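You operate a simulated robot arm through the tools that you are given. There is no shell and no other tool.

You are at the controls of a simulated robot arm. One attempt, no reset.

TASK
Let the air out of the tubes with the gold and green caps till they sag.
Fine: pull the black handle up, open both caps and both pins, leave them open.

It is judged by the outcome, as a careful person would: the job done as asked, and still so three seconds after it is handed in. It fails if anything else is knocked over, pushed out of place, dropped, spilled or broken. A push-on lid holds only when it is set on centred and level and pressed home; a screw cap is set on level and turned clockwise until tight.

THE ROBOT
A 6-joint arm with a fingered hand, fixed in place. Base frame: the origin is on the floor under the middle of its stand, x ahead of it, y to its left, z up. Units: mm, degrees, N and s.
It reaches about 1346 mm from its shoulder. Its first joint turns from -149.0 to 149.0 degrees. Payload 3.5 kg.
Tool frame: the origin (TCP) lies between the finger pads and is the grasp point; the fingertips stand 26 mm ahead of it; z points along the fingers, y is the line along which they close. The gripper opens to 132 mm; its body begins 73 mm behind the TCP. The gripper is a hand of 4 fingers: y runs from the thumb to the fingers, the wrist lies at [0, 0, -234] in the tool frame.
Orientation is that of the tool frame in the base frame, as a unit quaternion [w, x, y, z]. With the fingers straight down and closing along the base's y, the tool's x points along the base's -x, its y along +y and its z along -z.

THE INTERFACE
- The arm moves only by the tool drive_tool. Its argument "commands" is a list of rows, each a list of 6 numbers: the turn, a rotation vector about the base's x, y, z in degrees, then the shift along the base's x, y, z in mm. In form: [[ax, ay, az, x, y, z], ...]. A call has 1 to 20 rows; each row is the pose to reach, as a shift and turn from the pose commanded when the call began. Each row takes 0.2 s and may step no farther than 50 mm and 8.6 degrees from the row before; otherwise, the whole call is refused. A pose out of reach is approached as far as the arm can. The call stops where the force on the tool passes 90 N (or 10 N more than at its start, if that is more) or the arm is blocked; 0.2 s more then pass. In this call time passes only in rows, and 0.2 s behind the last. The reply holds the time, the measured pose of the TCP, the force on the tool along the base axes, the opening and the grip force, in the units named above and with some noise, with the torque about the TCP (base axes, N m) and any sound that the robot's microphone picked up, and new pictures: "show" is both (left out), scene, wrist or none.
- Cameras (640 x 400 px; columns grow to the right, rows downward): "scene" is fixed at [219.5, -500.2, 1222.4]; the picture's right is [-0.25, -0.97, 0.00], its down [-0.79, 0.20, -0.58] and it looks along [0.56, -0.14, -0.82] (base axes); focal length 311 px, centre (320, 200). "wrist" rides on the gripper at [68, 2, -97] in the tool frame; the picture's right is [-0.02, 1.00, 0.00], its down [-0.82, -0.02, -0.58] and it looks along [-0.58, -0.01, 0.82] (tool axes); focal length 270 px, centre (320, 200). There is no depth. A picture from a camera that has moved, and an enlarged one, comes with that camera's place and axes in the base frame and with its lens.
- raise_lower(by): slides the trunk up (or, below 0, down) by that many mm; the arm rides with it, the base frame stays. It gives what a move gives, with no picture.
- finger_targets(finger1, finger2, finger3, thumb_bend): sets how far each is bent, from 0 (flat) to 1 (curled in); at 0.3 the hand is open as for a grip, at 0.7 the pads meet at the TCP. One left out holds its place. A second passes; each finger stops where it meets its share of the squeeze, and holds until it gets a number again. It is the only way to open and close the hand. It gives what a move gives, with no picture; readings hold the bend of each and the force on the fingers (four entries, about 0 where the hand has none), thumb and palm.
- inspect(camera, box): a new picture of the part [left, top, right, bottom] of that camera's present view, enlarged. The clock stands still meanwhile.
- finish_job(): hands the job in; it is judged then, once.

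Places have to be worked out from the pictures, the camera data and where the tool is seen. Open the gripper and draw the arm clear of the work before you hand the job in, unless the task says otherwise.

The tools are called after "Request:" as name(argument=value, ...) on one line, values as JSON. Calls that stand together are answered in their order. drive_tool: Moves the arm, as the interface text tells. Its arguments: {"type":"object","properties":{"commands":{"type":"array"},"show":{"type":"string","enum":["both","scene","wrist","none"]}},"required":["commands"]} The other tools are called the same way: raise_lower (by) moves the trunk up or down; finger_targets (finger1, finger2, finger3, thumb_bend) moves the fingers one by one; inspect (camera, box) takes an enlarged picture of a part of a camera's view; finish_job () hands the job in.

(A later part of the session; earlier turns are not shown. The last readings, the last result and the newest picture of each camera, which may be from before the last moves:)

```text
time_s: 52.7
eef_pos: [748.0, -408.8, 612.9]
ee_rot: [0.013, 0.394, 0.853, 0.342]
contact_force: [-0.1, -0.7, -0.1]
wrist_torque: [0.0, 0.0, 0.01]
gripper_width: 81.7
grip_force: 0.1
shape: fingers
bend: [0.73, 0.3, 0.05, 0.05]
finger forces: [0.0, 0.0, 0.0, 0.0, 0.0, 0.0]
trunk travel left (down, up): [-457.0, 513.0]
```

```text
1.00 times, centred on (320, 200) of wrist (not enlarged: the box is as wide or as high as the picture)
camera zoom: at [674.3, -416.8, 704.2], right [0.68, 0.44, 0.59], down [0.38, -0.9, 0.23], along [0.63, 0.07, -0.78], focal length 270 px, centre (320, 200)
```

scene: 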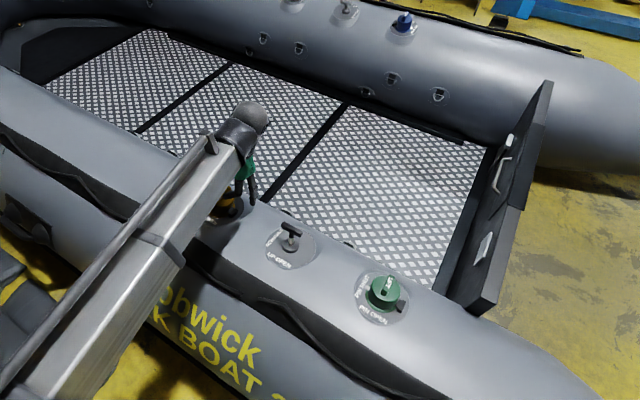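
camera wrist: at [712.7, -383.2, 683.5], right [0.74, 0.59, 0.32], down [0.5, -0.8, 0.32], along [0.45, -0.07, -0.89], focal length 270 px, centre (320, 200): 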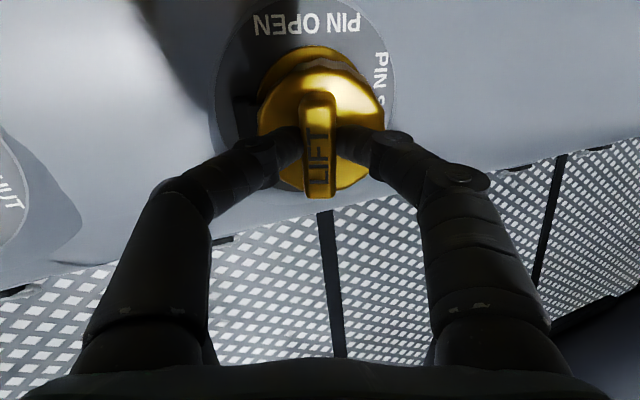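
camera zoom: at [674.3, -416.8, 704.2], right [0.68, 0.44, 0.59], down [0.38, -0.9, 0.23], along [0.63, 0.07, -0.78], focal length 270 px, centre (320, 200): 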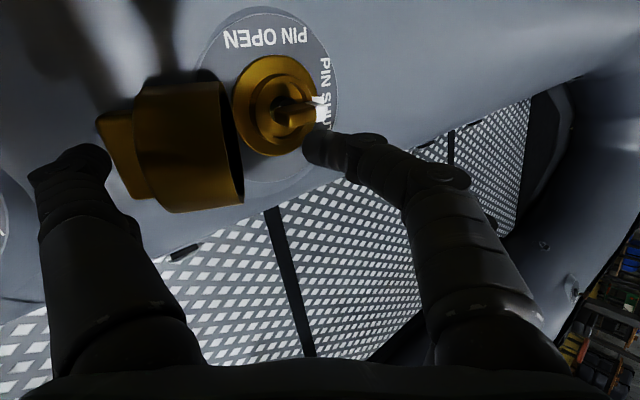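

The cap now stays open on its own, leaning back past upright with no contact. I raise clear and untilt the hand to get an overhead picture of the gold pin before going to the green cap.

Request:
raise_lower(by=110)

Request:
drive_tool(commands=[[-5.22, 5.22, 1.77, 4.8, 9.6, -16.9], [-10.4, 10.4, 3.54, 9.6, 19.2, -30.4], [-15.7, 15.7, 5.3, 14.4, 28.8, -40.2], [-20.9, 20.9, 7.1, 19.2, 38.4, -46.2], [-26.1, 26.1, 8.85, 24, 48, -48.2]])

Request:
inspect(camera="wrist", box=[220, 40, 400, 190])

Request:
inspect(camera="scene", box=[170, 150, 298, 230])

```text
time_s: 54.1
eef_pos: [749.1, -408.9, 723.8]
ee_rot: [0.013, 0.393, 0.854, 0.341]
contact_force: [0.2, 1.2, -0.5]
wrist_torque: [0.02, -0.01, 0.01]
gripper_width: 82.2
grip_force: 0.0
shape: fingers
bend: [0.73, 0.3, 0.05, 0.05]
finger forces: [0.0, 0.1, 0.0, 0.1, 0.0, 0.0]
trunk travel left (down, up): [-567.0, 403.0]
```

```text
time_s: 55.4
eef_pos: [772.5, -362.6, 675.2]
ee_rot: [-0.116, 0.382, 0.916, 0.045]
contact_force: [-0.8, -0.5, 0.3]
wrist_torque: [0.02, -0.02, 0.01]
gripper_width: 82.0
grip_force: 0.1
shape: fingers
bend: [0.73, 0.3, 0.05, 0.05]
finger forces: [0.0, 0.0, 0.1, 0.0, 0.0, 0.0]
trunk travel left (down, up): [-567.0, 403.0]
camera wrist: at [743.1, -329.0, 785.3], right [0.73, 0.69, -0.01], down [0.65, -0.67, 0.36], along [0.24, -0.27, -0.93], focal length 270 px, centre (320, 200)
```

scene: 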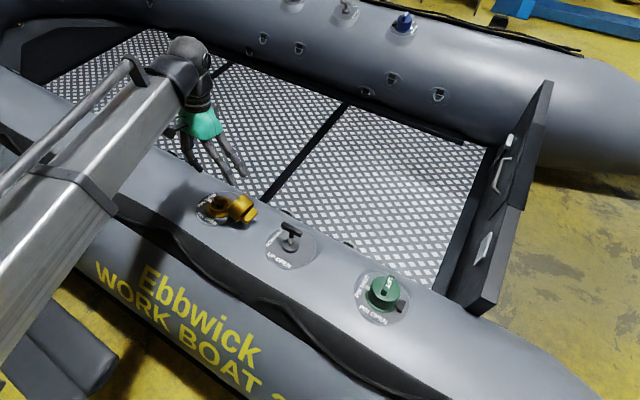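
wrist: 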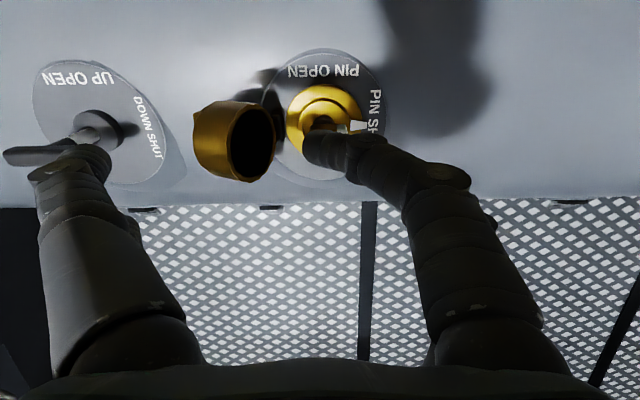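

```text
2.67 times, centred on (310, 115) of wrist
camera zoom: at [743.1, -329.0, 785.3], right [0.73, 0.69, -0.01], down [0.65, -0.67, 0.36], along [0.24, -0.27, -0.93], focal length 721 px, centre (347, 427)
```

zoom: 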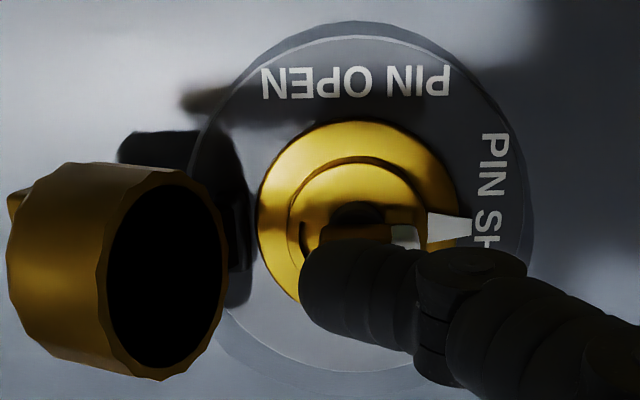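

```text
5.00 times, centred on (234, 190) of scene
camera zoom: at [219.5, -500.2, 1222.4], right [-0.25, -0.97, 0.0], down [-0.79, 0.2, -0.58], along [0.56, -0.14, -0.82], focal length 1555 px, centre (750, 250)
```

zoom: 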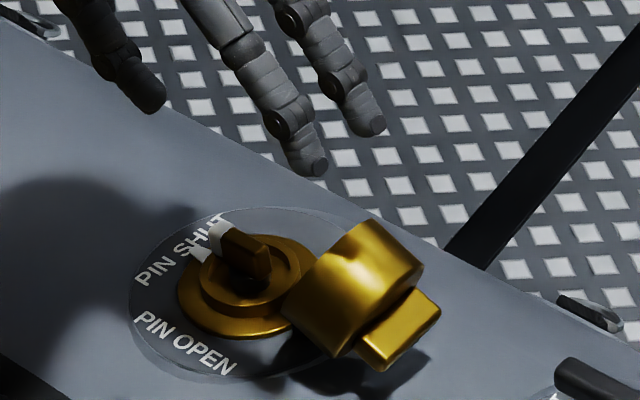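

The gold cap rests open past vertical. I open finger1 out of the way and take closer views of the pin to see what moves.

Request:
finger_targets(finger1=0.3, finger2=0.3, finger3=0.3, thumb_bend=0.3)

Request:
inspect(camera="scene", box=[196, 186, 244, 216])

Request:
inspect(camera="wrist", box=[270, 60, 400, 180])

```text
time_s: 56.4
eef_pos: [771.5, -360.3, 675.4]
ee_rot: [-0.116, 0.382, 0.916, 0.046]
contact_force: [-1.0, -1.0, 0.2]
wrist_torque: [-0.01, 0.0, 0.02]
gripper_width: 133.0
grip_force: 0.1
shape: fingers
bend: [0.3, 0.3, 0.3, 0.3]
finger forces: [0.1, 0.0, 0.0, 0.0, 0.0, 0.0]
trunk travel left (down, up): [-567.0, 403.0]
```

```text
13.33 times, centred on (220, 201) of scene
camera zoom: at [219.5, -500.2, 1222.4], right [-0.25, -0.97, 0.0], down [-0.79, 0.2, -0.58], along [0.56, -0.14, -0.82], focal length 4146 px, centre (1653, 187)
```

zoom: 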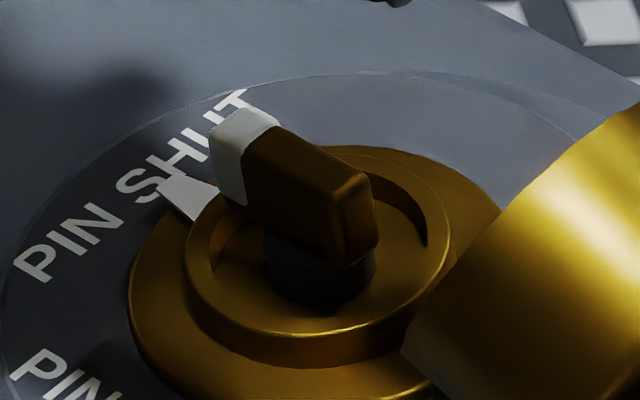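

```text
3.33 times, centred on (335, 120) of wrist
camera zoom: at [743.1, -328.7, 785.3], right [0.73, 0.69, -0.01], down [0.65, -0.67, 0.36], along [0.24, -0.27, -0.93], focal length 901 px, centre (270, 467)
```

zoom: 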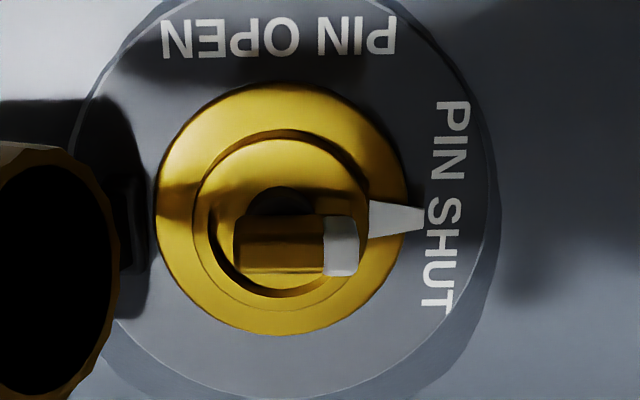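

The pin is a short winged bar with a white end on a stem, its top at about z≈529; it must turn a quarter turn counter-clockwise to PIN OPEN. First the green cap: I travel over the tube to it at a safe height, keeping the hand's orientation.

Request:
drive_tool(commands=[[0, 0, 0, -32, -31.5, 0], [0, 0, 0, -64, -63, 0], [0, 0, 0, -96, -94.5, 0], [0, 0, 0, -128, -126, 0], [0, 0, 0, -160, -157.5, 0], [0, 0, 0, -192, -189, 0], [0, 0, 0, -224, -220.5, 0], [0, 0, 0, -256, -252, 0], [0, 0, 0, -288, -283.5, 0], [0, 0, 0, -320, -315, 0], [0, 0, 0, -350, -342, 0]])

Request:
inspect(camera="wrist", box=[220, 20, 420, 190])

```text
time_s: 58.8
eef_pos: [420.5, -703.3, 674.8]
ee_rot: [-0.116, 0.38, 0.917, 0.045]
contact_force: [0.2, -0.2, 0.5]
wrist_torque: [-0.01, 0.01, 0.02]
gripper_width: 132.6
grip_force: 0.1
shape: fingers
bend: [0.3, 0.3, 0.3, 0.3]
finger forces: [0.1, 0.1, 0.0, 0.0, 0.0, 0.0]
trunk travel left (down, up): [-567.0, 403.0]
camera wrist: at [391.6, -671.6, 785.5], right [0.72, 0.69, -0.01], down [0.65, -0.67, 0.36], along [0.24, -0.27, -0.93], focal length 270 px, centre (320, 200)
```

scene: 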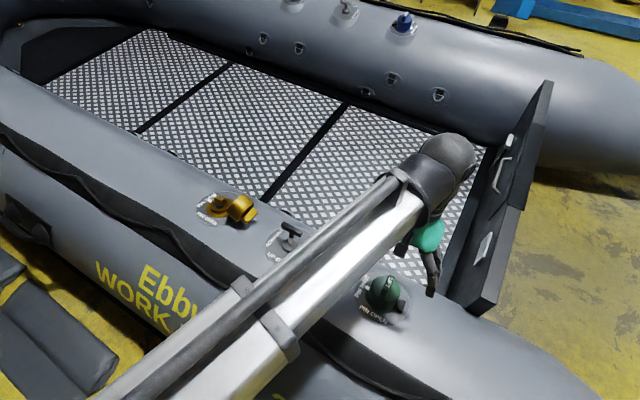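
wrist: 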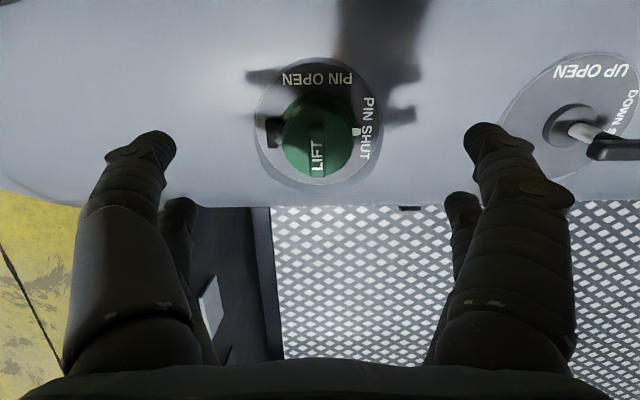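

```text
2.35 times, centred on (320, 105) of wrist
camera zoom: at [391.6, -671.6, 785.5], right [0.72, 0.69, -0.01], down [0.65, -0.67, 0.36], along [0.24, -0.27, -0.93], focal length 636 px, centre (320, 424)
```

zoom: 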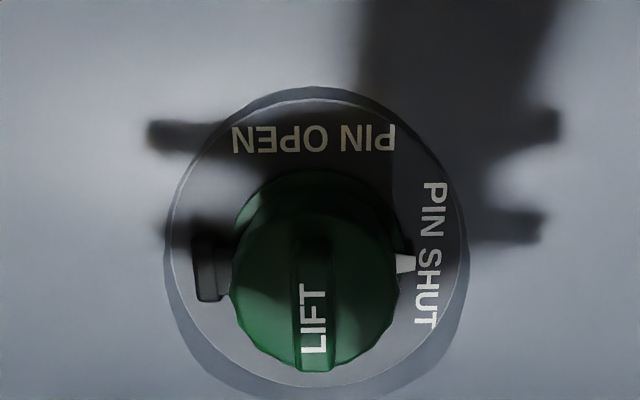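

The green valve is oriented just like the gold one, with its flange near (405,-693,497) and the LIFT bar's top near (418,-705,556). I repeat the proven approach: pre-curl thumb and finger1, shift to the same offset relative to the bar, and lower to check.

Request:
finger_targets(finger1=0.58, thumb_bend=0.58)

Request:
drive_tool(commands=[[0, 0, 0, 10.5, -16.5, 0]], show="none")

Request:
raise_lower(by=-85)

Request:
inspect(camera="wrist", box=[180, 60, 460, 235])

```text
time_s: 59.8
eef_pos: [420.6, -702.8, 675.5]
ee_rot: [-0.117, 0.381, 0.916, 0.046]
contact_force: [-0.1, 0.4, 0.0]
wrist_torque: [-0.02, -0.01, 0.03]
gripper_width: 43.4
grip_force: 0.0
shape: fingers
bend: [0.57, 0.3, 0.3, 0.57]
finger forces: [0.2, 0.0, 0.1, 0.0, 0.0, 0.0]
trunk travel left (down, up): [-567.0, 403.0]
```

```text
time_s: 60.1
eef_pos: [431.5, -720.4, 676.6]
ee_rot: [-0.115, 0.381, 0.916, 0.045]
contact_force: [-0.2, 0.2, 0.9]
wrist_torque: [-0.01, -0.02, -0.01]
gripper_width: 43.0
grip_force: 0.0
shape: fingers
bend: [0.57, 0.3, 0.3, 0.57]
finger forces: [0.0, 0.1, 0.0, 0.0, 0.1, 0.0]
trunk travel left (down, up): [-567.0, 403.0]
```

```text
time_s: 61.4
eef_pos: [432.0, -719.3, 590.6]
ee_rot: [-0.116, 0.381, 0.916, 0.045]
contact_force: [-0.3, -0.5, -0.7]
wrist_torque: [-0.01, 0.01, -0.01]
gripper_width: 42.6
grip_force: 0.0
shape: fingers
bend: [0.57, 0.3, 0.3, 0.57]
finger forces: [0.0, 0.0, 0.1, 0.0, 0.0, 0.0]
trunk travel left (down, up): [-482.0, 488.0]
```

```text
2.29 times, centred on (320, 148) of wrist
camera zoom: at [402.6, -689.0, 700.4], right [0.73, 0.69, -0.01], down [0.65, -0.67, 0.36], along [0.24, -0.27, -0.93], focal length 618 px, centre (320, 320)
```

zoom: 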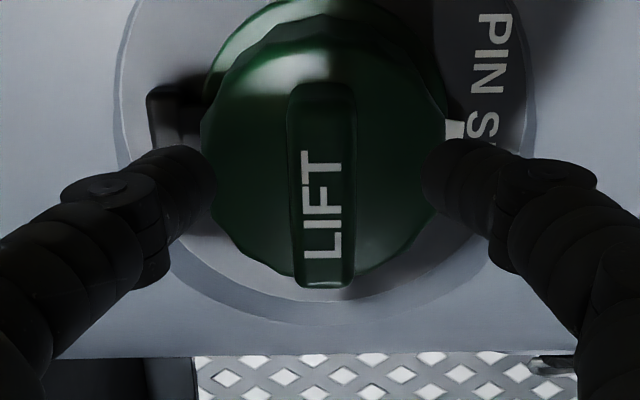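

Alignment matches the gold case. I lower to z≈570, curl to 0.62, and continue down in small steps to touch.

Request:
raise_lower(by=-18)

Request:
finger_targets(finger1=0.63, thumb_bend=0.63)

Request:
raise_lower(by=-5)

Request:
raise_lower(by=-3)

Request:
inspect(camera="wrist", box=[180, 60, 460, 235])

```text
time_s: 62.0
eef_pos: [432.2, -720.4, 572.9]
ee_rot: [-0.117, 0.381, 0.916, 0.045]
contact_force: [0.3, 0.1, 0.3]
wrist_torque: [-0.02, 0.02, 0.02]
gripper_width: 42.9
grip_force: 0.0
shape: fingers
bend: [0.57, 0.3, 0.3, 0.57]
finger forces: [0.0, 0.0, 0.0, 0.0, 0.0, 0.0]
trunk travel left (down, up): [-464.0, 506.0]
```

```text
time_s: 63.0
eef_pos: [430.8, -720.2, 572.4]
ee_rot: [-0.116, 0.381, 0.916, 0.045]
contact_force: [0.0, 1.0, 0.0]
wrist_torque: [0.03, -0.01, 0.0]
gripper_width: 23.1
grip_force: 0.1
shape: fingers
bend: [0.63, 0.3, 0.3, 0.63]
finger forces: [0.0, 0.0, 0.0, 0.0, 0.0, 0.0]
trunk travel left (down, up): [-464.0, 506.0]
```

```text
time_s: 63.5
eef_pos: [431.4, -721.0, 567.1]
ee_rot: [-0.116, 0.381, 0.916, 0.045]
contact_force: [0.2, -0.2, 0.7]
wrist_torque: [-0.01, -0.01, -0.01]
gripper_width: 23.2
grip_force: 0.0
shape: fingers
bend: [0.63, 0.3, 0.3, 0.63]
finger forces: [0.0, 0.0, 0.1, 0.1, 0.1, 0.0]
trunk travel left (down, up): [-459.0, 511.0]
```

```text
time_s: 64.1
eef_pos: [431.4, -720.7, 564.4]
ee_rot: [-0.116, 0.382, 0.916, 0.046]
contact_force: [1.0, 0.4, 0.5]
wrist_torque: [0.02, 0.0, -0.01]
gripper_width: 23.3
grip_force: 0.0
shape: fingers
bend: [0.63, 0.3, 0.3, 0.63]
finger forces: [0.0, 0.1, 0.1, 0.1, 0.0, 0.1]
trunk travel left (down, up): [-456.0, 514.0]
```

```text
2.29 times, centred on (320, 148) of wrist
camera zoom: at [402.6, -689.0, 674.4], right [0.73, 0.69, -0.01], down [0.65, -0.67, 0.36], along [0.24, -0.27, -0.93], focal length 618 px, centre (320, 320)
```

zoom: 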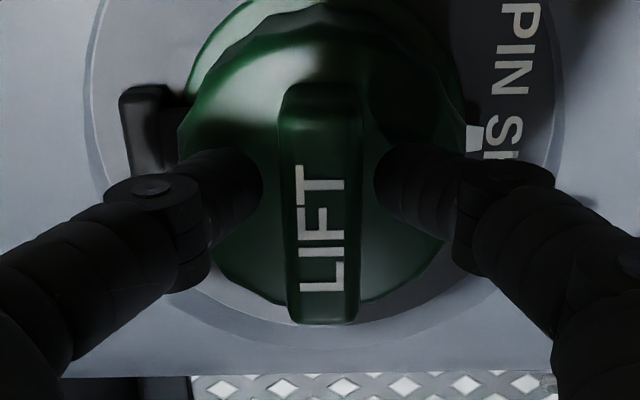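

Almost there; I lower 2 mm at a time until the tips touch.

Request:
raise_lower(by=-2)

Request:
raise_lower(by=-2)

```text
time_s: 64.6
eef_pos: [431.9, -720.0, 562.7]
ee_rot: [-0.117, 0.381, 0.916, 0.045]
contact_force: [-0.5, -0.1, -0.2]
wrist_torque: [-0.02, -0.03, -0.01]
gripper_width: 23.4
grip_force: 0.1
shape: fingers
bend: [0.63, 0.3, 0.3, 0.63]
finger forces: [0.0, 0.0, 0.0, 0.0, 0.0, 0.1]
trunk travel left (down, up): [-454.0, 516.0]
```

```text
time_s: 65.1
eef_pos: [430.5, -719.9, 560.7]
ee_rot: [-0.116, 0.381, 0.916, 0.046]
contact_force: [3.0, -1.5, 8.3]
wrist_torque: [0.16, 0.02, -0.02]
gripper_width: 23.2
grip_force: 4.3
shape: fingers
bend: [0.64, 0.3, 0.3, 0.63]
finger forces: [6.2, 0.0, 0.0, 0.0, 2.6, 0.0]
trunk travel left (down, up): [-452.0, 518.0]
```

The tips touch at z≈561. I back off 1 mm and pinch the green bar.

Request:
raise_lower(by=1)

Request:
finger_targets(finger1=0.85, thumb_bend=0.85)

Request:
inspect(camera="wrist", box=[180, 60, 460, 235])

```text
time_s: 65.6
eef_pos: [430.7, -720.6, 561.1]
ee_rot: [-0.116, 0.381, 0.916, 0.045]
contact_force: [0.6, 0.4, 2.1]
wrist_torque: [0.05, -0.03, 0.03]
gripper_width: 23.3
grip_force: 0.6
shape: fingers
bend: [0.63, 0.3, 0.3, 0.63]
finger forces: [1.9, 0.1, 0.0, 0.0, 0.1, 0.0]
trunk travel left (down, up): [-453.0, 517.0]
```

```text
time_s: 66.6
eef_pos: [431.1, -720.9, 560.3]
ee_rot: [-0.116, 0.38, 0.916, 0.046]
contact_force: [-13.9, -7.6, -9.6]
wrist_torque: [-0.2, -0.04, 0.34]
gripper_width: 11.2
grip_force: 14.3
shape: fingers
bend: [0.67, 0.3, 0.3, 0.66]
finger forces: [6.7, 0.0, 0.1, 0.0, 21.6, 0.0]
trunk travel left (down, up): [-453.0, 517.0]
```

```text
2.29 times, centred on (320, 148) of wrist
camera zoom: at [402.0, -689.8, 670.8], right [0.73, 0.69, -0.01], down [0.65, -0.68, 0.36], along [0.24, -0.27, -0.93], focal length 618 px, centre (320, 320)
```

zoom: 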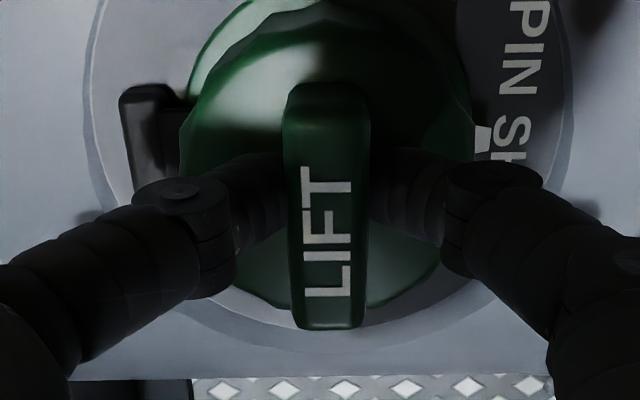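

The pinch is as good as on the gold cap. I repeat the same opening swing: lift 3 mm, then turn about the hinge line to 20°.

Request:
raise_lower(by=3)

Request:
drive_tool(commands=[[2.75, -2.75, -0.93, -3, -4, 0.6], [5.5, -5.5, -1.86, -6.5, -8.5, 2.2], [8.24, -8.24, -2.8, -9.8, -12.5, 5], [11, -11, -3.7, -13.1, -16.7, 8.8], [13.74, -13.74, -4.66, -16.7, -20.9, 13.7]], show="wrist")

Request:
inspect(camera="wrist", box=[210, 10, 430, 210])

```text
time_s: 67.1
eef_pos: [431.7, -722.1, 563.7]
ee_rot: [-0.116, 0.381, 0.916, 0.046]
contact_force: [-13.9, -7.3, -18.1]
wrist_torque: [-0.34, -0.15, 0.31]
gripper_width: 11.7
grip_force: 13.2
shape: fingers
bend: [0.67, 0.3, 0.3, 0.66]
finger forces: [5.5, 0.0, 0.0, 0.0, 21.0, 0.0]
trunk travel left (down, up): [-456.0, 514.0]
```

```text
time_s: 68.3
eef_pos: [416.0, -741.8, 575.7]
ee_rot: [-0.05, 0.394, 0.895, 0.205]
contact_force: [-11.8, -0.4, -23.4]
wrist_torque: [-0.4, -0.2, 0.23]
gripper_width: 11.4
grip_force: 13.0
shape: fingers
bend: [0.67, 0.3, 0.3, 0.65]
finger forces: [4.9, 0.1, 0.0, 0.0, 21.5, 0.0]
trunk travel left (down, up): [-456.0, 514.0]
camera wrist: at [361.9, -733.5, 681.5], right [0.74, 0.59, 0.32], down [0.5, -0.8, 0.32], along [0.44, -0.07, -0.89], focal length 270 px, centre (320, 200)
```

wrist: 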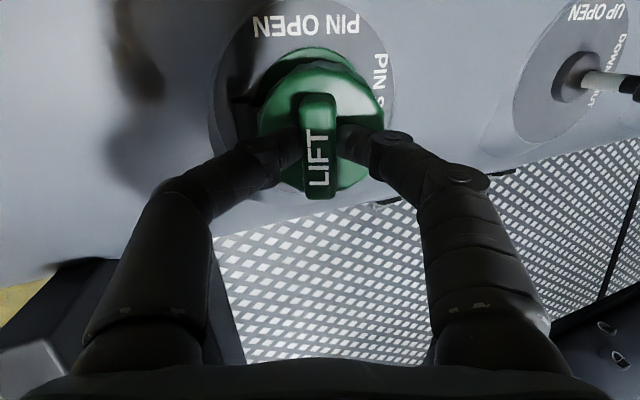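

```text
2.00 times, centred on (320, 110) of wrist
camera zoom: at [361.9, -733.5, 681.5], right [0.74, 0.59, 0.32], down [0.5, -0.8, 0.32], along [0.44, -0.07, -0.89], focal length 541 px, centre (320, 380)
```

zoom: 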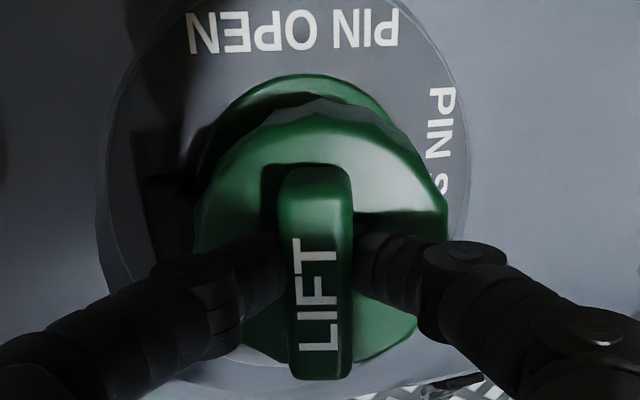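

The green cap follows exactly like the gold. I go on to about 32°, with trunk corrections.

Request:
raise_lower(by=-6)

Request:
drive_tool(commands=[[4.12, -4.12, -1.4, -5.6, -6.3, 9.3]], show="none")

Request:
raise_lower(by=-9)

Request:
drive_tool(commands=[[4.12, -4.12, -1.4, -5.9, -6.3, 11.5]], show="none")

Request:
raise_lower(by=-7)

Request:
inspect(camera="wrist", box=[210, 10, 430, 210])

```text
time_s: 68.9
eef_pos: [414.2, -740.0, 571.9]
ee_rot: [-0.05, 0.392, 0.895, 0.205]
contact_force: [-8.2, 3.1, -8.1]
wrist_torque: [-0.1, -0.09, 0.12]
gripper_width: 11.4
grip_force: 12.9
shape: fingers
bend: [0.67, 0.3, 0.3, 0.67]
finger forces: [9.7, 0.0, 0.0, 0.0, 15.9, 0.1]
trunk travel left (down, up): [-450.0, 520.0]
```

```text
time_s: 69.3
eef_pos: [409.7, -748.7, 579.1]
ee_rot: [-0.028, 0.395, 0.884, 0.251]
contact_force: [-9.6, 0.5, -22.0]
wrist_torque: [-0.43, -0.14, 0.17]
gripper_width: 11.5
grip_force: 12.6
shape: fingers
bend: [0.67, 0.3, 0.3, 0.66]
finger forces: [5.1, 0.1, 0.0, 0.1, 20.8, 0.1]
trunk travel left (down, up): [-450.0, 520.0]
```

```text
time_s: 69.9
eef_pos: [409.3, -746.9, 572.7]
ee_rot: [-0.029, 0.394, 0.883, 0.253]
contact_force: [-3.1, 3.3, -3.6]
wrist_torque: [0.03, -0.1, -0.01]
gripper_width: 11.4
grip_force: 12.8
shape: fingers
bend: [0.67, 0.3, 0.3, 0.72]
finger forces: [11.8, 0.1, 0.1, 0.1, 13.6, 0.1]
trunk travel left (down, up): [-441.0, 529.0]
```

```text
time_s: 70.3
eef_pos: [404.8, -755.0, 581.8]
ee_rot: [-0.008, 0.395, 0.869, 0.297]
contact_force: [-7.1, 2.5, -23.7]
wrist_torque: [-0.5, -0.19, 0.11]
gripper_width: 11.5
grip_force: 12.7
shape: fingers
bend: [0.67, 0.3, 0.3, 0.66]
finger forces: [5.3, 0.0, 0.0, 0.0, 20.6, 0.0]
trunk travel left (down, up): [-441.0, 529.0]
```

```text
time_s: 70.8
eef_pos: [404.3, -753.0, 576.2]
ee_rot: [-0.008, 0.394, 0.869, 0.299]
contact_force: [-3.3, 2.4, -6.4]
wrist_torque: [-0.06, -0.1, 0.02]
gripper_width: 11.3
grip_force: 13.1
shape: fingers
bend: [0.67, 0.3, 0.3, 0.71]
finger forces: [10.8, 0.0, 0.0, 0.0, 14.3, 0.1]
trunk travel left (down, up): [-434.0, 536.0]
```

```text
2.00 times, centred on (320, 110) of wrist
camera zoom: at [336.5, -757.1, 673.3], right [0.71, 0.49, 0.51], down [0.42, -0.87, 0.26], along [0.57, 0.03, -0.82], focal length 541 px, centre (320, 380)
```

zoom: 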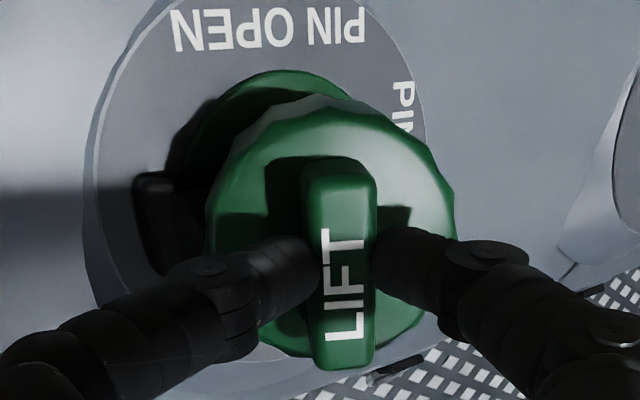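

Still holding firmly at about 32°. I take smaller 3° steps with matched trunk drops so the pinch does not slip.

Request:
raise_lower(by=-2)

Request:
drive_tool(commands=[[2.06, -2.06, -0.7, -3, -3.1, 6.6]], show="none")

Request:
raise_lower(by=-6)

Request:
drive_tool(commands=[[2.06, -2.06, -0.7, -3, -3.1, 7.1]], show="none")

Request:
raise_lower(by=-7)

Request:
inspect(camera="wrist", box=[210, 10, 430, 210])

```text
time_s: 71.3
eef_pos: [404.5, -752.9, 575.2]
ee_rot: [-0.008, 0.394, 0.869, 0.298]
contact_force: [-2.0, 3.2, -3.6]
wrist_torque: [0.06, -0.06, 0.03]
gripper_width: 11.1
grip_force: 12.7
shape: fingers
bend: [0.67, 0.3, 0.3, 0.72]
finger forces: [12.3, 0.1, 0.1, 0.1, 13.2, 0.0]
trunk travel left (down, up): [-432.0, 538.0]
```

```text
time_s: 71.8
eef_pos: [405.7, -755.2, 577.8]
ee_rot: [0.006, 0.397, 0.862, 0.314]
contact_force: [-11.8, 7.2, -15.1]
wrist_torque: [-0.27, -0.04, 0.27]
gripper_width: 11.3
grip_force: 13.2
shape: fingers
bend: [0.66, 0.3, 0.3, 0.71]
finger forces: [7.4, 0.0, 0.0, 0.0, 19.0, 0.0]
out of reach, approached as far as the arm can: row 1
trunk travel left (down, up): [-432.0, 538.0]
```

```text
time_s: 72.3
eef_pos: [406.4, -754.5, 573.4]
ee_rot: [0.007, 0.396, 0.862, 0.316]
contact_force: [-11.1, 10.1, -2.2]
wrist_torque: [0.07, -0.03, 0.24]
gripper_width: 10.8
grip_force: 12.4
shape: fingers
bend: [0.65, 0.3, 0.3, 0.73]
finger forces: [11.4, 0.0, 0.0, 0.1, 13.9, 0.0]
trunk travel left (down, up): [-426.0, 544.0]
```

```text
time_s: 72.7
eef_pos: [409.8, -756.4, 577.7]
ee_rot: [0.026, 0.398, 0.855, 0.331]
contact_force: [-0.1, 0.5, 0.1]
wrist_torque: [0.0, -0.01, 0.0]
gripper_width: 0.0
grip_force: 0.0
shape: fingers
bend: [0.69, 0.3, 0.3, 0.8]
finger forces: [0.0, 0.0, 0.0, 0.0, 0.1, 0.0]
out of reach, approached as far as the arm can: row 1
trunk travel left (down, up): [-426.0, 544.0]
```

```text
time_s: 73.3
eef_pos: [409.2, -755.7, 571.1]
ee_rot: [0.025, 0.399, 0.855, 0.331]
contact_force: [0.1, 0.0, 0.0]
wrist_torque: [0.0, 0.01, 0.0]
gripper_width: 0.0
grip_force: 0.0
shape: fingers
bend: [0.68, 0.3, 0.3, 0.8]
finger forces: [0.0, 0.1, 0.0, 0.0, 0.0, 0.0]
trunk travel left (down, up): [-419.0, 551.0]
```

```text
2.00 times, centred on (320, 110) of wrist
camera zoom: at [332.7, -760.8, 662.6], right [0.68, 0.44, 0.58], down [0.36, -0.89, 0.26], along [0.63, 0.04, -0.77], focal length 541 px, centre (320, 380)
```

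zoom: 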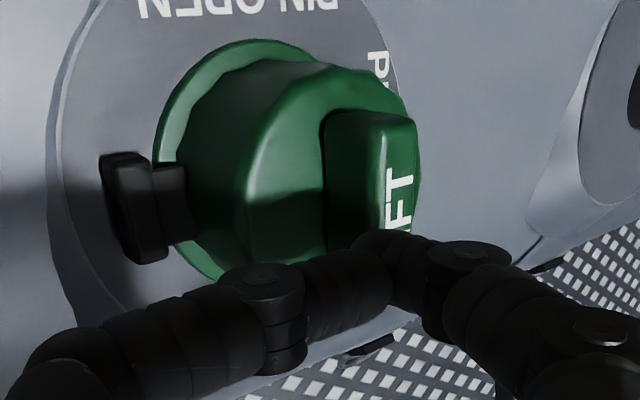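

The arm reached a wrist limit here, the pinch slipped and the green cap fell back shut. I lift clear, untilt to the earlier aligned pose over the bar, and redo it. This time I stop the tilt near 30° and finish by pushing the bar over with finger1 alone.

Request:
raise_lower(by=70)

Request:
finger_targets(finger1=0.58, thumb_bend=0.58)

Request:
drive_tool(commands=[[-4.86, 5.36, 1.85, 4.4, 7, -15.6], [-9.72, 10.72, 3.7, 8.9, 14.1, -27.8], [-14.6, 16.1, 5.55, 13.4, 21.2, -36.8], [-19.4, 21.4, 7.4, 17.8, 28.2, -42.2], [-24.3, 26.8, 9.25, 22.3, 35.3, -44]])

Request:
inspect(camera="scene", box=[330, 250, 426, 310])

```text
time_s: 74.3
eef_pos: [407.5, -756.5, 641.1]
ee_rot: [0.024, 0.398, 0.855, 0.331]
contact_force: [-0.2, -0.8, -0.6]
wrist_torque: [-0.01, 0.0, 0.0]
gripper_width: 0.0
grip_force: 0.1
shape: fingers
bend: [0.68, 0.3, 0.3, 0.81]
finger forces: [0.1, 0.1, 0.0, 0.1, 0.0, 0.0]
trunk travel left (down, up): [-489.0, 481.0]
```

```text
time_s: 75.3
eef_pos: [407.6, -755.4, 640.6]
ee_rot: [0.024, 0.398, 0.856, 0.33]
contact_force: [0.1, 0.4, 0.0]
wrist_torque: [-0.05, 0.02, 0.02]
gripper_width: 41.8
grip_force: 0.0
shape: fingers
bend: [0.57, 0.3, 0.3, 0.57]
finger forces: [0.0, 0.0, 0.0, 0.0, 0.0, 0.0]
trunk travel left (down, up): [-489.0, 481.0]
```

```text
time_s: 76.5
eef_pos: [428.2, -720.4, 597.7]
ee_rot: [-0.116, 0.381, 0.916, 0.045]
contact_force: [0.1, 0.1, 0.6]
wrist_torque: [0.01, 0.04, 0.01]
gripper_width: 42.1
grip_force: 0.1
shape: fingers
bend: [0.57, 0.3, 0.3, 0.57]
finger forces: [0.0, 0.1, 0.1, 0.1, 0.0, 0.0]
trunk travel left (down, up): [-489.0, 481.0]
camera wrist: at [399.8, -688.8, 707.4], right [0.73, 0.69, -0.01], down [0.65, -0.67, 0.36], along [0.24, -0.27, -0.93], focal length 270 px, centre (320, 200)
```

scene: 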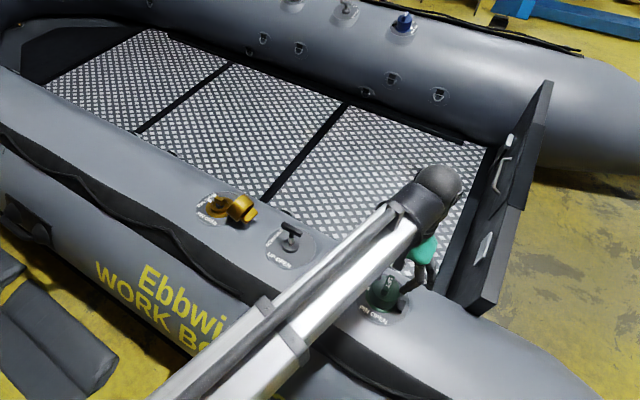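
wrist: 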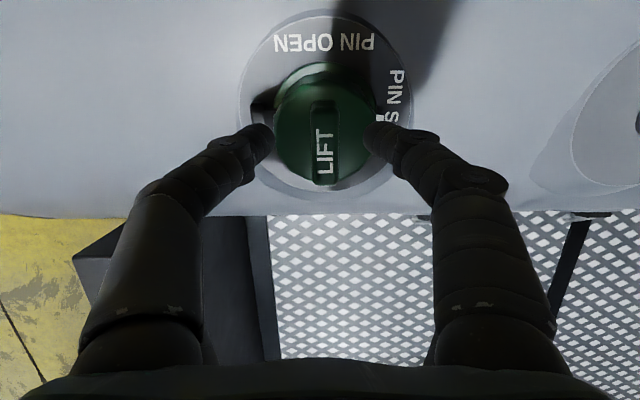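

```text
6.67 times, centred on (378, 280) of scene
camera zoom: at [219.5, -500.2, 1222.4], right [-0.25, -0.97, 0.0], down [-0.79, 0.2, -0.58], along [0.56, -0.14, -0.82], focal length 2073 px, centre (-67, -333)
```

zoom: 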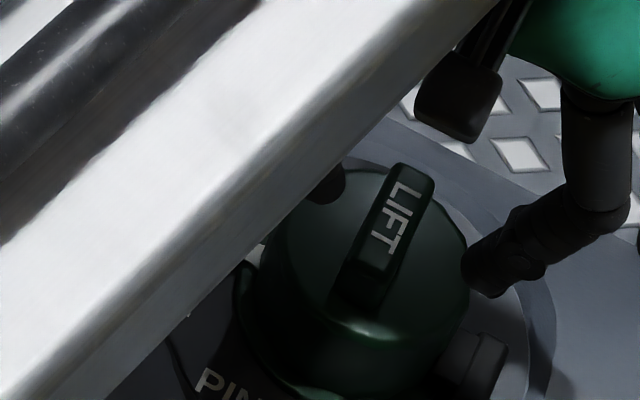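

The hand is realigned above the closed green cap, about 3 mm off. I correct that, lower, and pinch again as before.

Request:
drive_tool(commands=[[0, 0, 0, 3, 0.5, 0]], show="none")

Request:
raise_lower(by=-24)

Request:
finger_targets(finger1=0.63, thumb_bend=0.63)

Request:
raise_lower(by=-10)

Request:
raise_lower(by=-2)

Request:
finger_targets(finger1=0.85, thumb_bend=0.85)

Request:
inspect(camera="wrist", box=[180, 60, 460, 235])

```text
time_s: 76.9
eef_pos: [433.0, -719.8, 597.7]
ee_rot: [-0.116, 0.381, 0.916, 0.046]
contact_force: [-0.1, -0.3, -0.6]
wrist_torque: [-0.01, -0.01, 0.01]
gripper_width: 42.2
grip_force: 0.0
shape: fingers
bend: [0.57, 0.3, 0.3, 0.57]
finger forces: [0.0, 0.0, 0.0, 0.0, 0.1, 0.0]
trunk travel left (down, up): [-489.0, 481.0]
```

```text
time_s: 77.6
eef_pos: [431.1, -721.1, 571.6]
ee_rot: [-0.116, 0.381, 0.916, 0.046]
contact_force: [0.8, -0.5, 0.6]
wrist_torque: [0.0, -0.01, 0.0]
gripper_width: 42.0
grip_force: 0.0
shape: fingers
bend: [0.57, 0.3, 0.3, 0.57]
finger forces: [0.1, 0.0, 0.0, 0.0, 0.0, 0.0]
trunk travel left (down, up): [-465.0, 505.0]
```

```text
time_s: 78.6
eef_pos: [431.6, -720.7, 572.6]
ee_rot: [-0.117, 0.381, 0.916, 0.046]
contact_force: [-0.3, 0.0, -0.5]
wrist_torque: [-0.02, -0.01, 0.02]
gripper_width: 23.2
grip_force: 0.0
shape: fingers
bend: [0.63, 0.3, 0.3, 0.63]
finger forces: [0.0, 0.0, 0.0, 0.1, 0.0, 0.0]
trunk travel left (down, up): [-465.0, 505.0]
```

```text
time_s: 79.2
eef_pos: [432.5, -720.1, 563.8]
ee_rot: [-0.116, 0.381, 0.916, 0.046]
contact_force: [-0.1, 0.7, 0.9]
wrist_torque: [0.0, -0.01, -0.01]
gripper_width: 23.4
grip_force: 0.1
shape: fingers
bend: [0.63, 0.3, 0.3, 0.63]
finger forces: [0.0, 0.0, 0.0, 0.1, 0.0, 0.0]
trunk travel left (down, up): [-455.0, 515.0]
```

```text
time_s: 79.7
eef_pos: [433.7, -720.0, 561.2]
ee_rot: [-0.117, 0.381, 0.916, 0.046]
contact_force: [0.8, -0.3, 0.5]
wrist_torque: [0.05, 0.01, -0.01]
gripper_width: 23.2
grip_force: 0.6
shape: fingers
bend: [0.63, 0.3, 0.3, 0.63]
finger forces: [1.0, 0.1, 0.0, 0.1, 0.0, 0.1]
trunk travel left (down, up): [-453.0, 517.0]
```

```text
time_s: 80.7
eef_pos: [431.0, -721.0, 560.9]
ee_rot: [-0.117, 0.381, 0.916, 0.046]
contact_force: [-13.2, -8.6, -9.1]
wrist_torque: [-0.24, -0.03, 0.36]
gripper_width: 11.4
grip_force: 14.4
shape: fingers
bend: [0.68, 0.3, 0.3, 0.66]
finger forces: [6.7, 0.0, 0.0, 0.0, 22.0, 0.1]
trunk travel left (down, up): [-453.0, 517.0]
```

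```text
2.29 times, centred on (320, 148) of wrist
camera zoom: at [402.6, -689.3, 670.9], right [0.73, 0.69, -0.01], down [0.65, -0.68, 0.36], along [0.24, -0.27, -0.93], focal length 618 px, centre (320, 320)
```

zoom: 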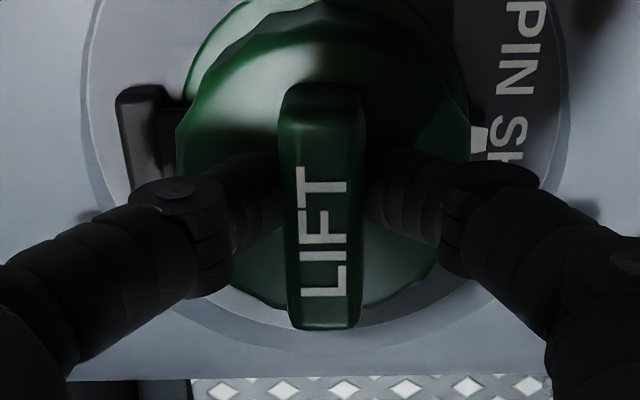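

The green bar is pinched again. I repeat the swing to 26° with the same corrections.

Request:
raise_lower(by=3)

Request:
drive_tool(commands=[[2.75, -2.75, -0.93, -3, -4, 0.6], [5.5, -5.5, -1.86, -6.5, -8.5, 2.2], [8.24, -8.24, -2.8, -9.8, -12.5, 5], [11, -11, -3.7, -13.1, -16.7, 8.8], [13.74, -13.74, -4.66, -16.7, -20.9, 13.7]], show="none")

Request:
raise_lower(by=-6)

Request:
drive_tool(commands=[[4.12, -4.12, -1.4, -5.6, -6.3, 9.3]], show="none")

Request:
raise_lower(by=-7)

Request:
inspect(camera="wrist", box=[210, 10, 430, 210])

```text
time_s: 81.3
eef_pos: [431.6, -720.2, 563.4]
ee_rot: [-0.117, 0.381, 0.916, 0.046]
contact_force: [-14.2, -6.2, -18.2]
wrist_torque: [-0.32, -0.15, 0.31]
gripper_width: 11.5
grip_force: 13.4
shape: fingers
bend: [0.68, 0.3, 0.3, 0.65]
finger forces: [5.5, 0.1, 0.0, 0.0, 21.0, 0.0]
trunk travel left (down, up): [-456.0, 514.0]
```

```text
time_s: 82.5
eef_pos: [415.5, -741.7, 575.7]
ee_rot: [-0.05, 0.394, 0.895, 0.204]
contact_force: [-13.4, 0.0, -21.8]
wrist_torque: [-0.36, -0.19, 0.22]
gripper_width: 11.7
grip_force: 13.3
shape: fingers
bend: [0.68, 0.3, 0.3, 0.65]
finger forces: [5.2, 0.0, 0.0, 0.0, 21.4, 0.0]
trunk travel left (down, up): [-456.0, 514.0]
```

```text
time_s: 83.0
eef_pos: [415.3, -740.5, 571.0]
ee_rot: [-0.049, 0.392, 0.895, 0.205]
contact_force: [-8.0, 3.9, -8.2]
wrist_torque: [-0.06, -0.06, 0.12]
gripper_width: 11.3
grip_force: 12.8
shape: fingers
bend: [0.68, 0.3, 0.3, 0.67]
finger forces: [10.1, 0.0, 0.1, 0.1, 15.7, 0.0]
trunk travel left (down, up): [-450.0, 520.0]
```

```text
time_s: 83.4
eef_pos: [409.2, -748.0, 578.6]
ee_rot: [-0.029, 0.394, 0.883, 0.252]
contact_force: [-7.0, 1.4, -23.8]
wrist_torque: [-0.41, -0.28, 0.11]
gripper_width: 11.7
grip_force: 13.3
shape: fingers
bend: [0.68, 0.3, 0.3, 0.65]
finger forces: [5.2, 0.0, 0.1, 0.0, 21.3, 0.0]
trunk travel left (down, up): [-450.0, 520.0]
```

```text
time_s: 84.0
eef_pos: [408.7, -746.5, 573.7]
ee_rot: [-0.028, 0.393, 0.884, 0.253]
contact_force: [-2.6, 2.3, -6.7]
wrist_torque: [-0.06, -0.09, 0.06]
gripper_width: 11.4
grip_force: 13.0
shape: fingers
bend: [0.68, 0.3, 0.3, 0.68]
finger forces: [11.1, 0.1, 0.1, 0.0, 14.9, 0.1]
trunk travel left (down, up): [-443.0, 527.0]
```

```text
2.00 times, centred on (320, 110) of wrist
camera zoom: at [348.5, -745.0, 675.4], right [0.73, 0.54, 0.42], down [0.46, -0.84, 0.29], along [0.51, -0.02, -0.86], focal length 541 px, centre (320, 380)
```

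zoom: 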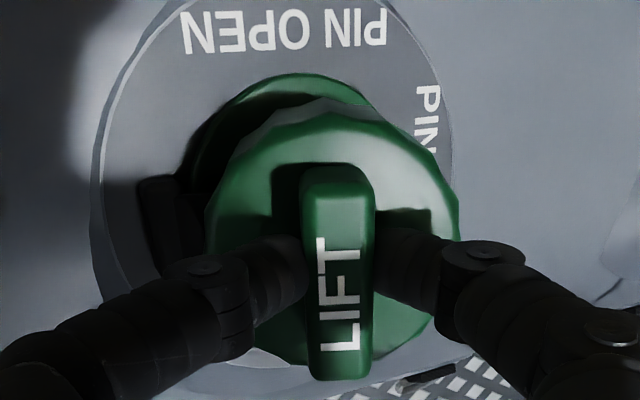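

At 26° and firm. I take the next 6° step that worked before, then open only the thumb so the cap rests on finger1.

Request:
raise_lower(by=-2)

Request:
drive_tool(commands=[[4.12, -4.12, -1.4, -5.9, -6.3, 11.5]], show="none")

Request:
raise_lower(by=-7)

Request:
finger_targets(thumb_bend=0.3)

Request:
inspect(camera="wrist", box=[0, 0, 640, 400])

```text
time_s: 84.5
eef_pos: [409.5, -746.9, 571.6]
ee_rot: [-0.028, 0.394, 0.883, 0.252]
contact_force: [-2.3, 3.8, -3.4]
wrist_torque: [0.04, -0.11, 0.01]
gripper_width: 11.4
grip_force: 13.4
shape: fingers
bend: [0.68, 0.3, 0.3, 0.71]
finger forces: [12.5, 0.1, 0.0, 0.1, 13.5, 0.0]
trunk travel left (down, up): [-441.0, 529.0]
```

```text
time_s: 84.9
eef_pos: [403.8, -754.6, 580.3]
ee_rot: [-0.009, 0.395, 0.869, 0.297]
contact_force: [-4.2, -0.2, -24.1]
wrist_torque: [-0.44, -0.21, 0.06]
gripper_width: 11.8
grip_force: 13.0
shape: fingers
bend: [0.67, 0.3, 0.3, 0.65]
finger forces: [5.2, 0.0, 0.0, 0.0, 20.9, 0.0]
trunk travel left (down, up): [-441.0, 529.0]
```

```text
time_s: 85.5
eef_pos: [403.7, -752.7, 575.0]
ee_rot: [-0.008, 0.395, 0.869, 0.298]
contact_force: [-1.5, 1.8, -6.3]
wrist_torque: [-0.05, -0.09, 0.03]
gripper_width: 11.5
grip_force: 12.6
shape: fingers
bend: [0.67, 0.3, 0.3, 0.68]
finger forces: [11.1, 0.0, 0.0, 0.0, 14.6, 0.0]
trunk travel left (down, up): [-434.0, 536.0]
```

```text
time_s: 86.5
eef_pos: [403.4, -752.0, 577.2]
ee_rot: [-0.008, 0.394, 0.87, 0.297]
contact_force: [3.2, 1.6, 12.9]
wrist_torque: [0.28, 0.04, -0.12]
gripper_width: 66.1
grip_force: 7.2
shape: fingers
bend: [0.72, 0.3, 0.3, 0.3]
finger forces: [14.9, 0.0, 0.0, 0.0, 0.0, 0.0]
trunk travel left (down, up): [-434.0, 536.0]
```

```text
1.00 times, centred on (320, 200) of wrist (not enlarged: the box is as wide or as high as the picture)
camera zoom: at [335.3, -755.7, 674.1], right [0.71, 0.5, 0.5], down [0.42, -0.87, 0.26], along [0.57, 0.03, -0.82], focal length 270 px, centre (320, 200)
```

zoom: 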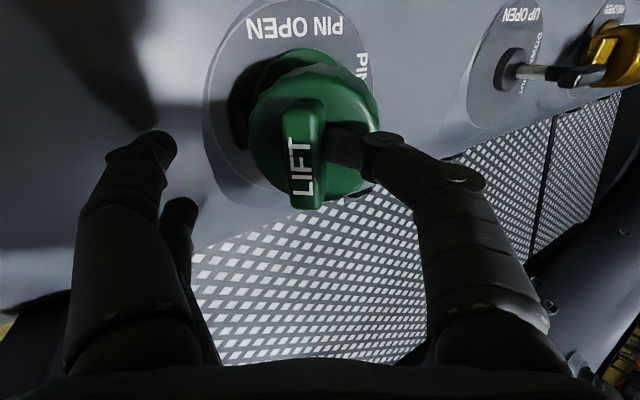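

The cap now leans on finger1 with the thumb clear. I raise 3 mm and push toward the hinge in small horizontal steps.

Request:
raise_lower(by=4)

Request:
drive_tool(commands=[[0, 0, 0, -3.5, -3.5, 0], [0, 0, 0, -7, -7, 0], [0, 0, 0, -10.5, -10.5, 0]], show="wrist")

```text
time_s: 87.0
eef_pos: [403.9, -752.3, 580.7]
ee_rot: [-0.008, 0.394, 0.87, 0.296]
contact_force: [2.0, -0.9, 4.7]
wrist_torque: [0.09, 0.05, -0.01]
gripper_width: 61.0
grip_force: 2.4
shape: fingers
bend: [0.73, 0.3, 0.3, 0.3]
finger forces: [5.3, 0.0, 0.1, 0.0, 0.0, 0.1]
trunk travel left (down, up): [-438.0, 532.0]
```

```text
time_s: 87.8
eef_pos: [391.5, -762.5, 580.6]
ee_rot: [-0.007, 0.396, 0.869, 0.297]
contact_force: [1.6, -0.6, 8.5]
wrist_torque: [0.19, -0.01, -0.03]
gripper_width: 62.9
grip_force: 6.0
shape: fingers
bend: [0.73, 0.3, 0.3, 0.3]
finger forces: [12.0, 0.0, 0.0, 0.1, 0.1, 0.0]
trunk travel left (down, up): [-438.0, 532.0]
camera wrist: at [324.3, -765.8, 677.7], right [0.71, 0.5, 0.5], down [0.42, -0.87, 0.26], along [0.57, 0.02, -0.82], focal length 270 px, centre (320, 200)
```

wrist: 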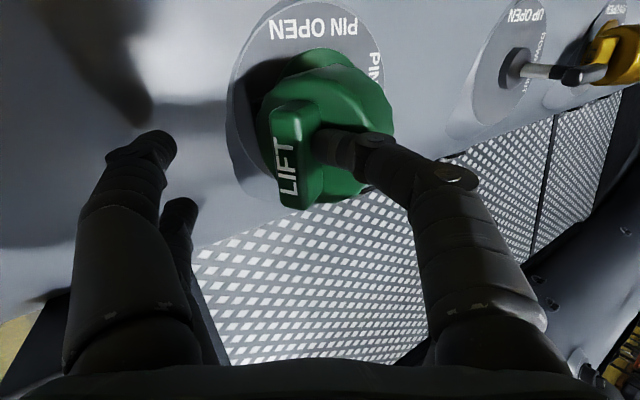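

The cap keeps turning over with light force. I raise 3 mm more and continue pushing.

Request:
raise_lower(by=3)

Request:
drive_tool(commands=[[0, 0, 0, -4, -4, 0], [0, 0, 0, -8, -8, 0], [0, 0, 0, -12, -12, 0]], show="wrist")

```text
time_s: 88.3
eef_pos: [391.8, -763.3, 582.3]
ee_rot: [-0.007, 0.394, 0.87, 0.295]
contact_force: [0.0, -1.1, 1.3]
wrist_torque: [0.01, 0.03, 0.03]
gripper_width: 58.9
grip_force: 0.6
shape: fingers
bend: [0.73, 0.3, 0.3, 0.3]
finger forces: [1.1, 0.0, 0.0, 0.0, 0.1, 0.0]
trunk travel left (down, up): [-441.0, 529.0]
```

```text
time_s: 89.1
eef_pos: [380.2, -776.9, 582.7]
ee_rot: [-0.004, 0.395, 0.87, 0.294]
contact_force: [-0.7, 0.4, 0.7]
wrist_torque: [0.01, -0.01, 0.01]
gripper_width: 59.4
grip_force: 0.3
shape: fingers
bend: [0.73, 0.3, 0.3, 0.3]
finger forces: [0.2, 0.1, 0.1, 0.0, 0.0, 0.0]
trunk travel left (down, up): [-441.0, 529.0]
camera wrist: at [312.6, -778.7, 679.2], right [0.71, 0.5, 0.5], down [0.42, -0.87, 0.27], along [0.57, 0.02, -0.82], focal length 270 px, centre (320, 200)
```

wrist: 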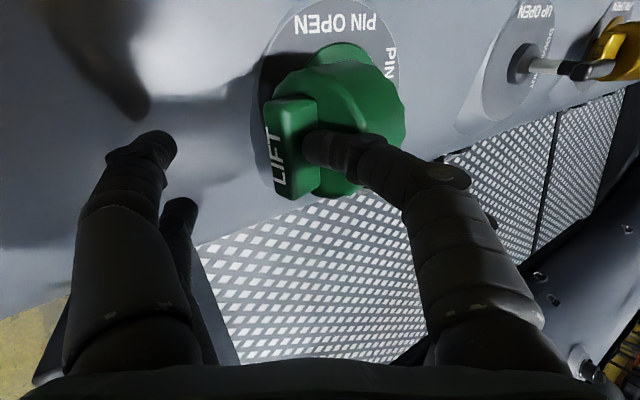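

No stray forces; the cap is about 60° open. I continue another 18 mm toward the hinge.

Request:
drive_tool(commands=[[0, 0, 0, -4, -4, 0], [0, 0, 0, -8, -8, 0], [0, 0, 0, -13, -13, 0]], show="wrist")

```text
time_s: 89.9
eef_pos: [369.2, -788.2, 580.6]
ee_rot: [-0.003, 0.398, 0.87, 0.291]
contact_force: [0.6, -0.5, -0.1]
wrist_torque: [-0.01, 0.0, -0.04]
gripper_width: 59.2
grip_force: 0.1
shape: fingers
bend: [0.73, 0.3, 0.3, 0.3]
finger forces: [0.1, 0.0, 0.0, 0.0, 0.1, 0.0]
trunk travel left (down, up): [-441.0, 529.0]
camera wrist: at [301.0, -789.8, 678.5], right [0.71, 0.5, 0.5], down [0.41, -0.87, 0.28], along [0.57, 0.01, -0.82], focal length 270 px, centre (320, 200)
```

wrist: 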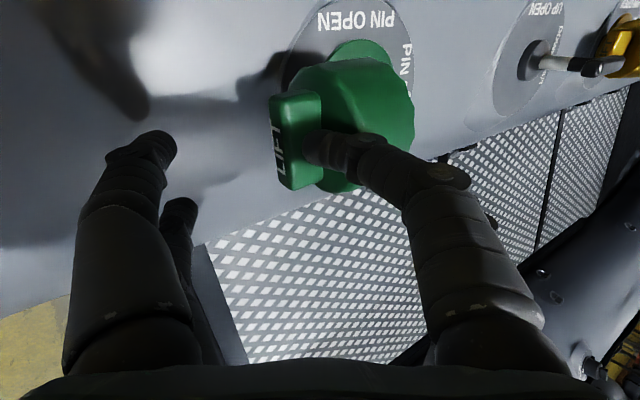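

Continuing smoothly; another 16 mm.

Request:
drive_tool(commands=[[0, 0, 0, -4, -4, 0], [0, 0, 0, -8, -8, 0], [0, 0, 0, -12, -12, 0]], show="wrist")

```text
time_s: 90.7
eef_pos: [359.1, -799.5, 580.3]
ee_rot: [-0.001, 0.397, 0.871, 0.288]
contact_force: [-0.7, 0.6, -0.1]
wrist_torque: [0.01, -0.02, 0.02]
gripper_width: 59.1
grip_force: 0.0
shape: fingers
bend: [0.73, 0.3, 0.3, 0.3]
finger forces: [0.2, 0.0, 0.0, 0.1, 0.0, 0.1]
out of reach, approached as far as the arm can: row 1, 2, 3
trunk travel left (down, up): [-441.0, 529.0]
camera wrist: at [290.6, -800.4, 677.9], right [0.71, 0.5, 0.5], down [0.41, -0.87, 0.28], along [0.57, 0.01, -0.82], focal length 270 px, centre (320, 200)
```

wrist: 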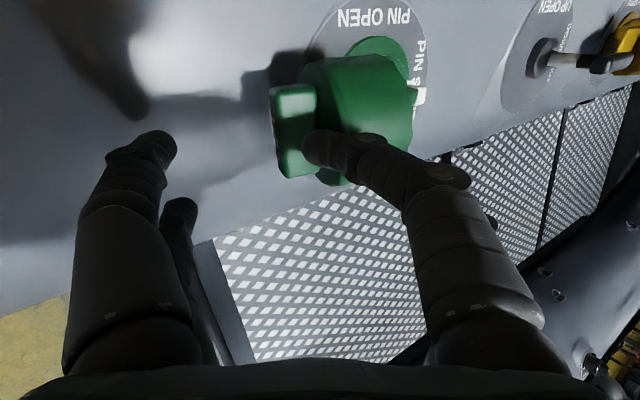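

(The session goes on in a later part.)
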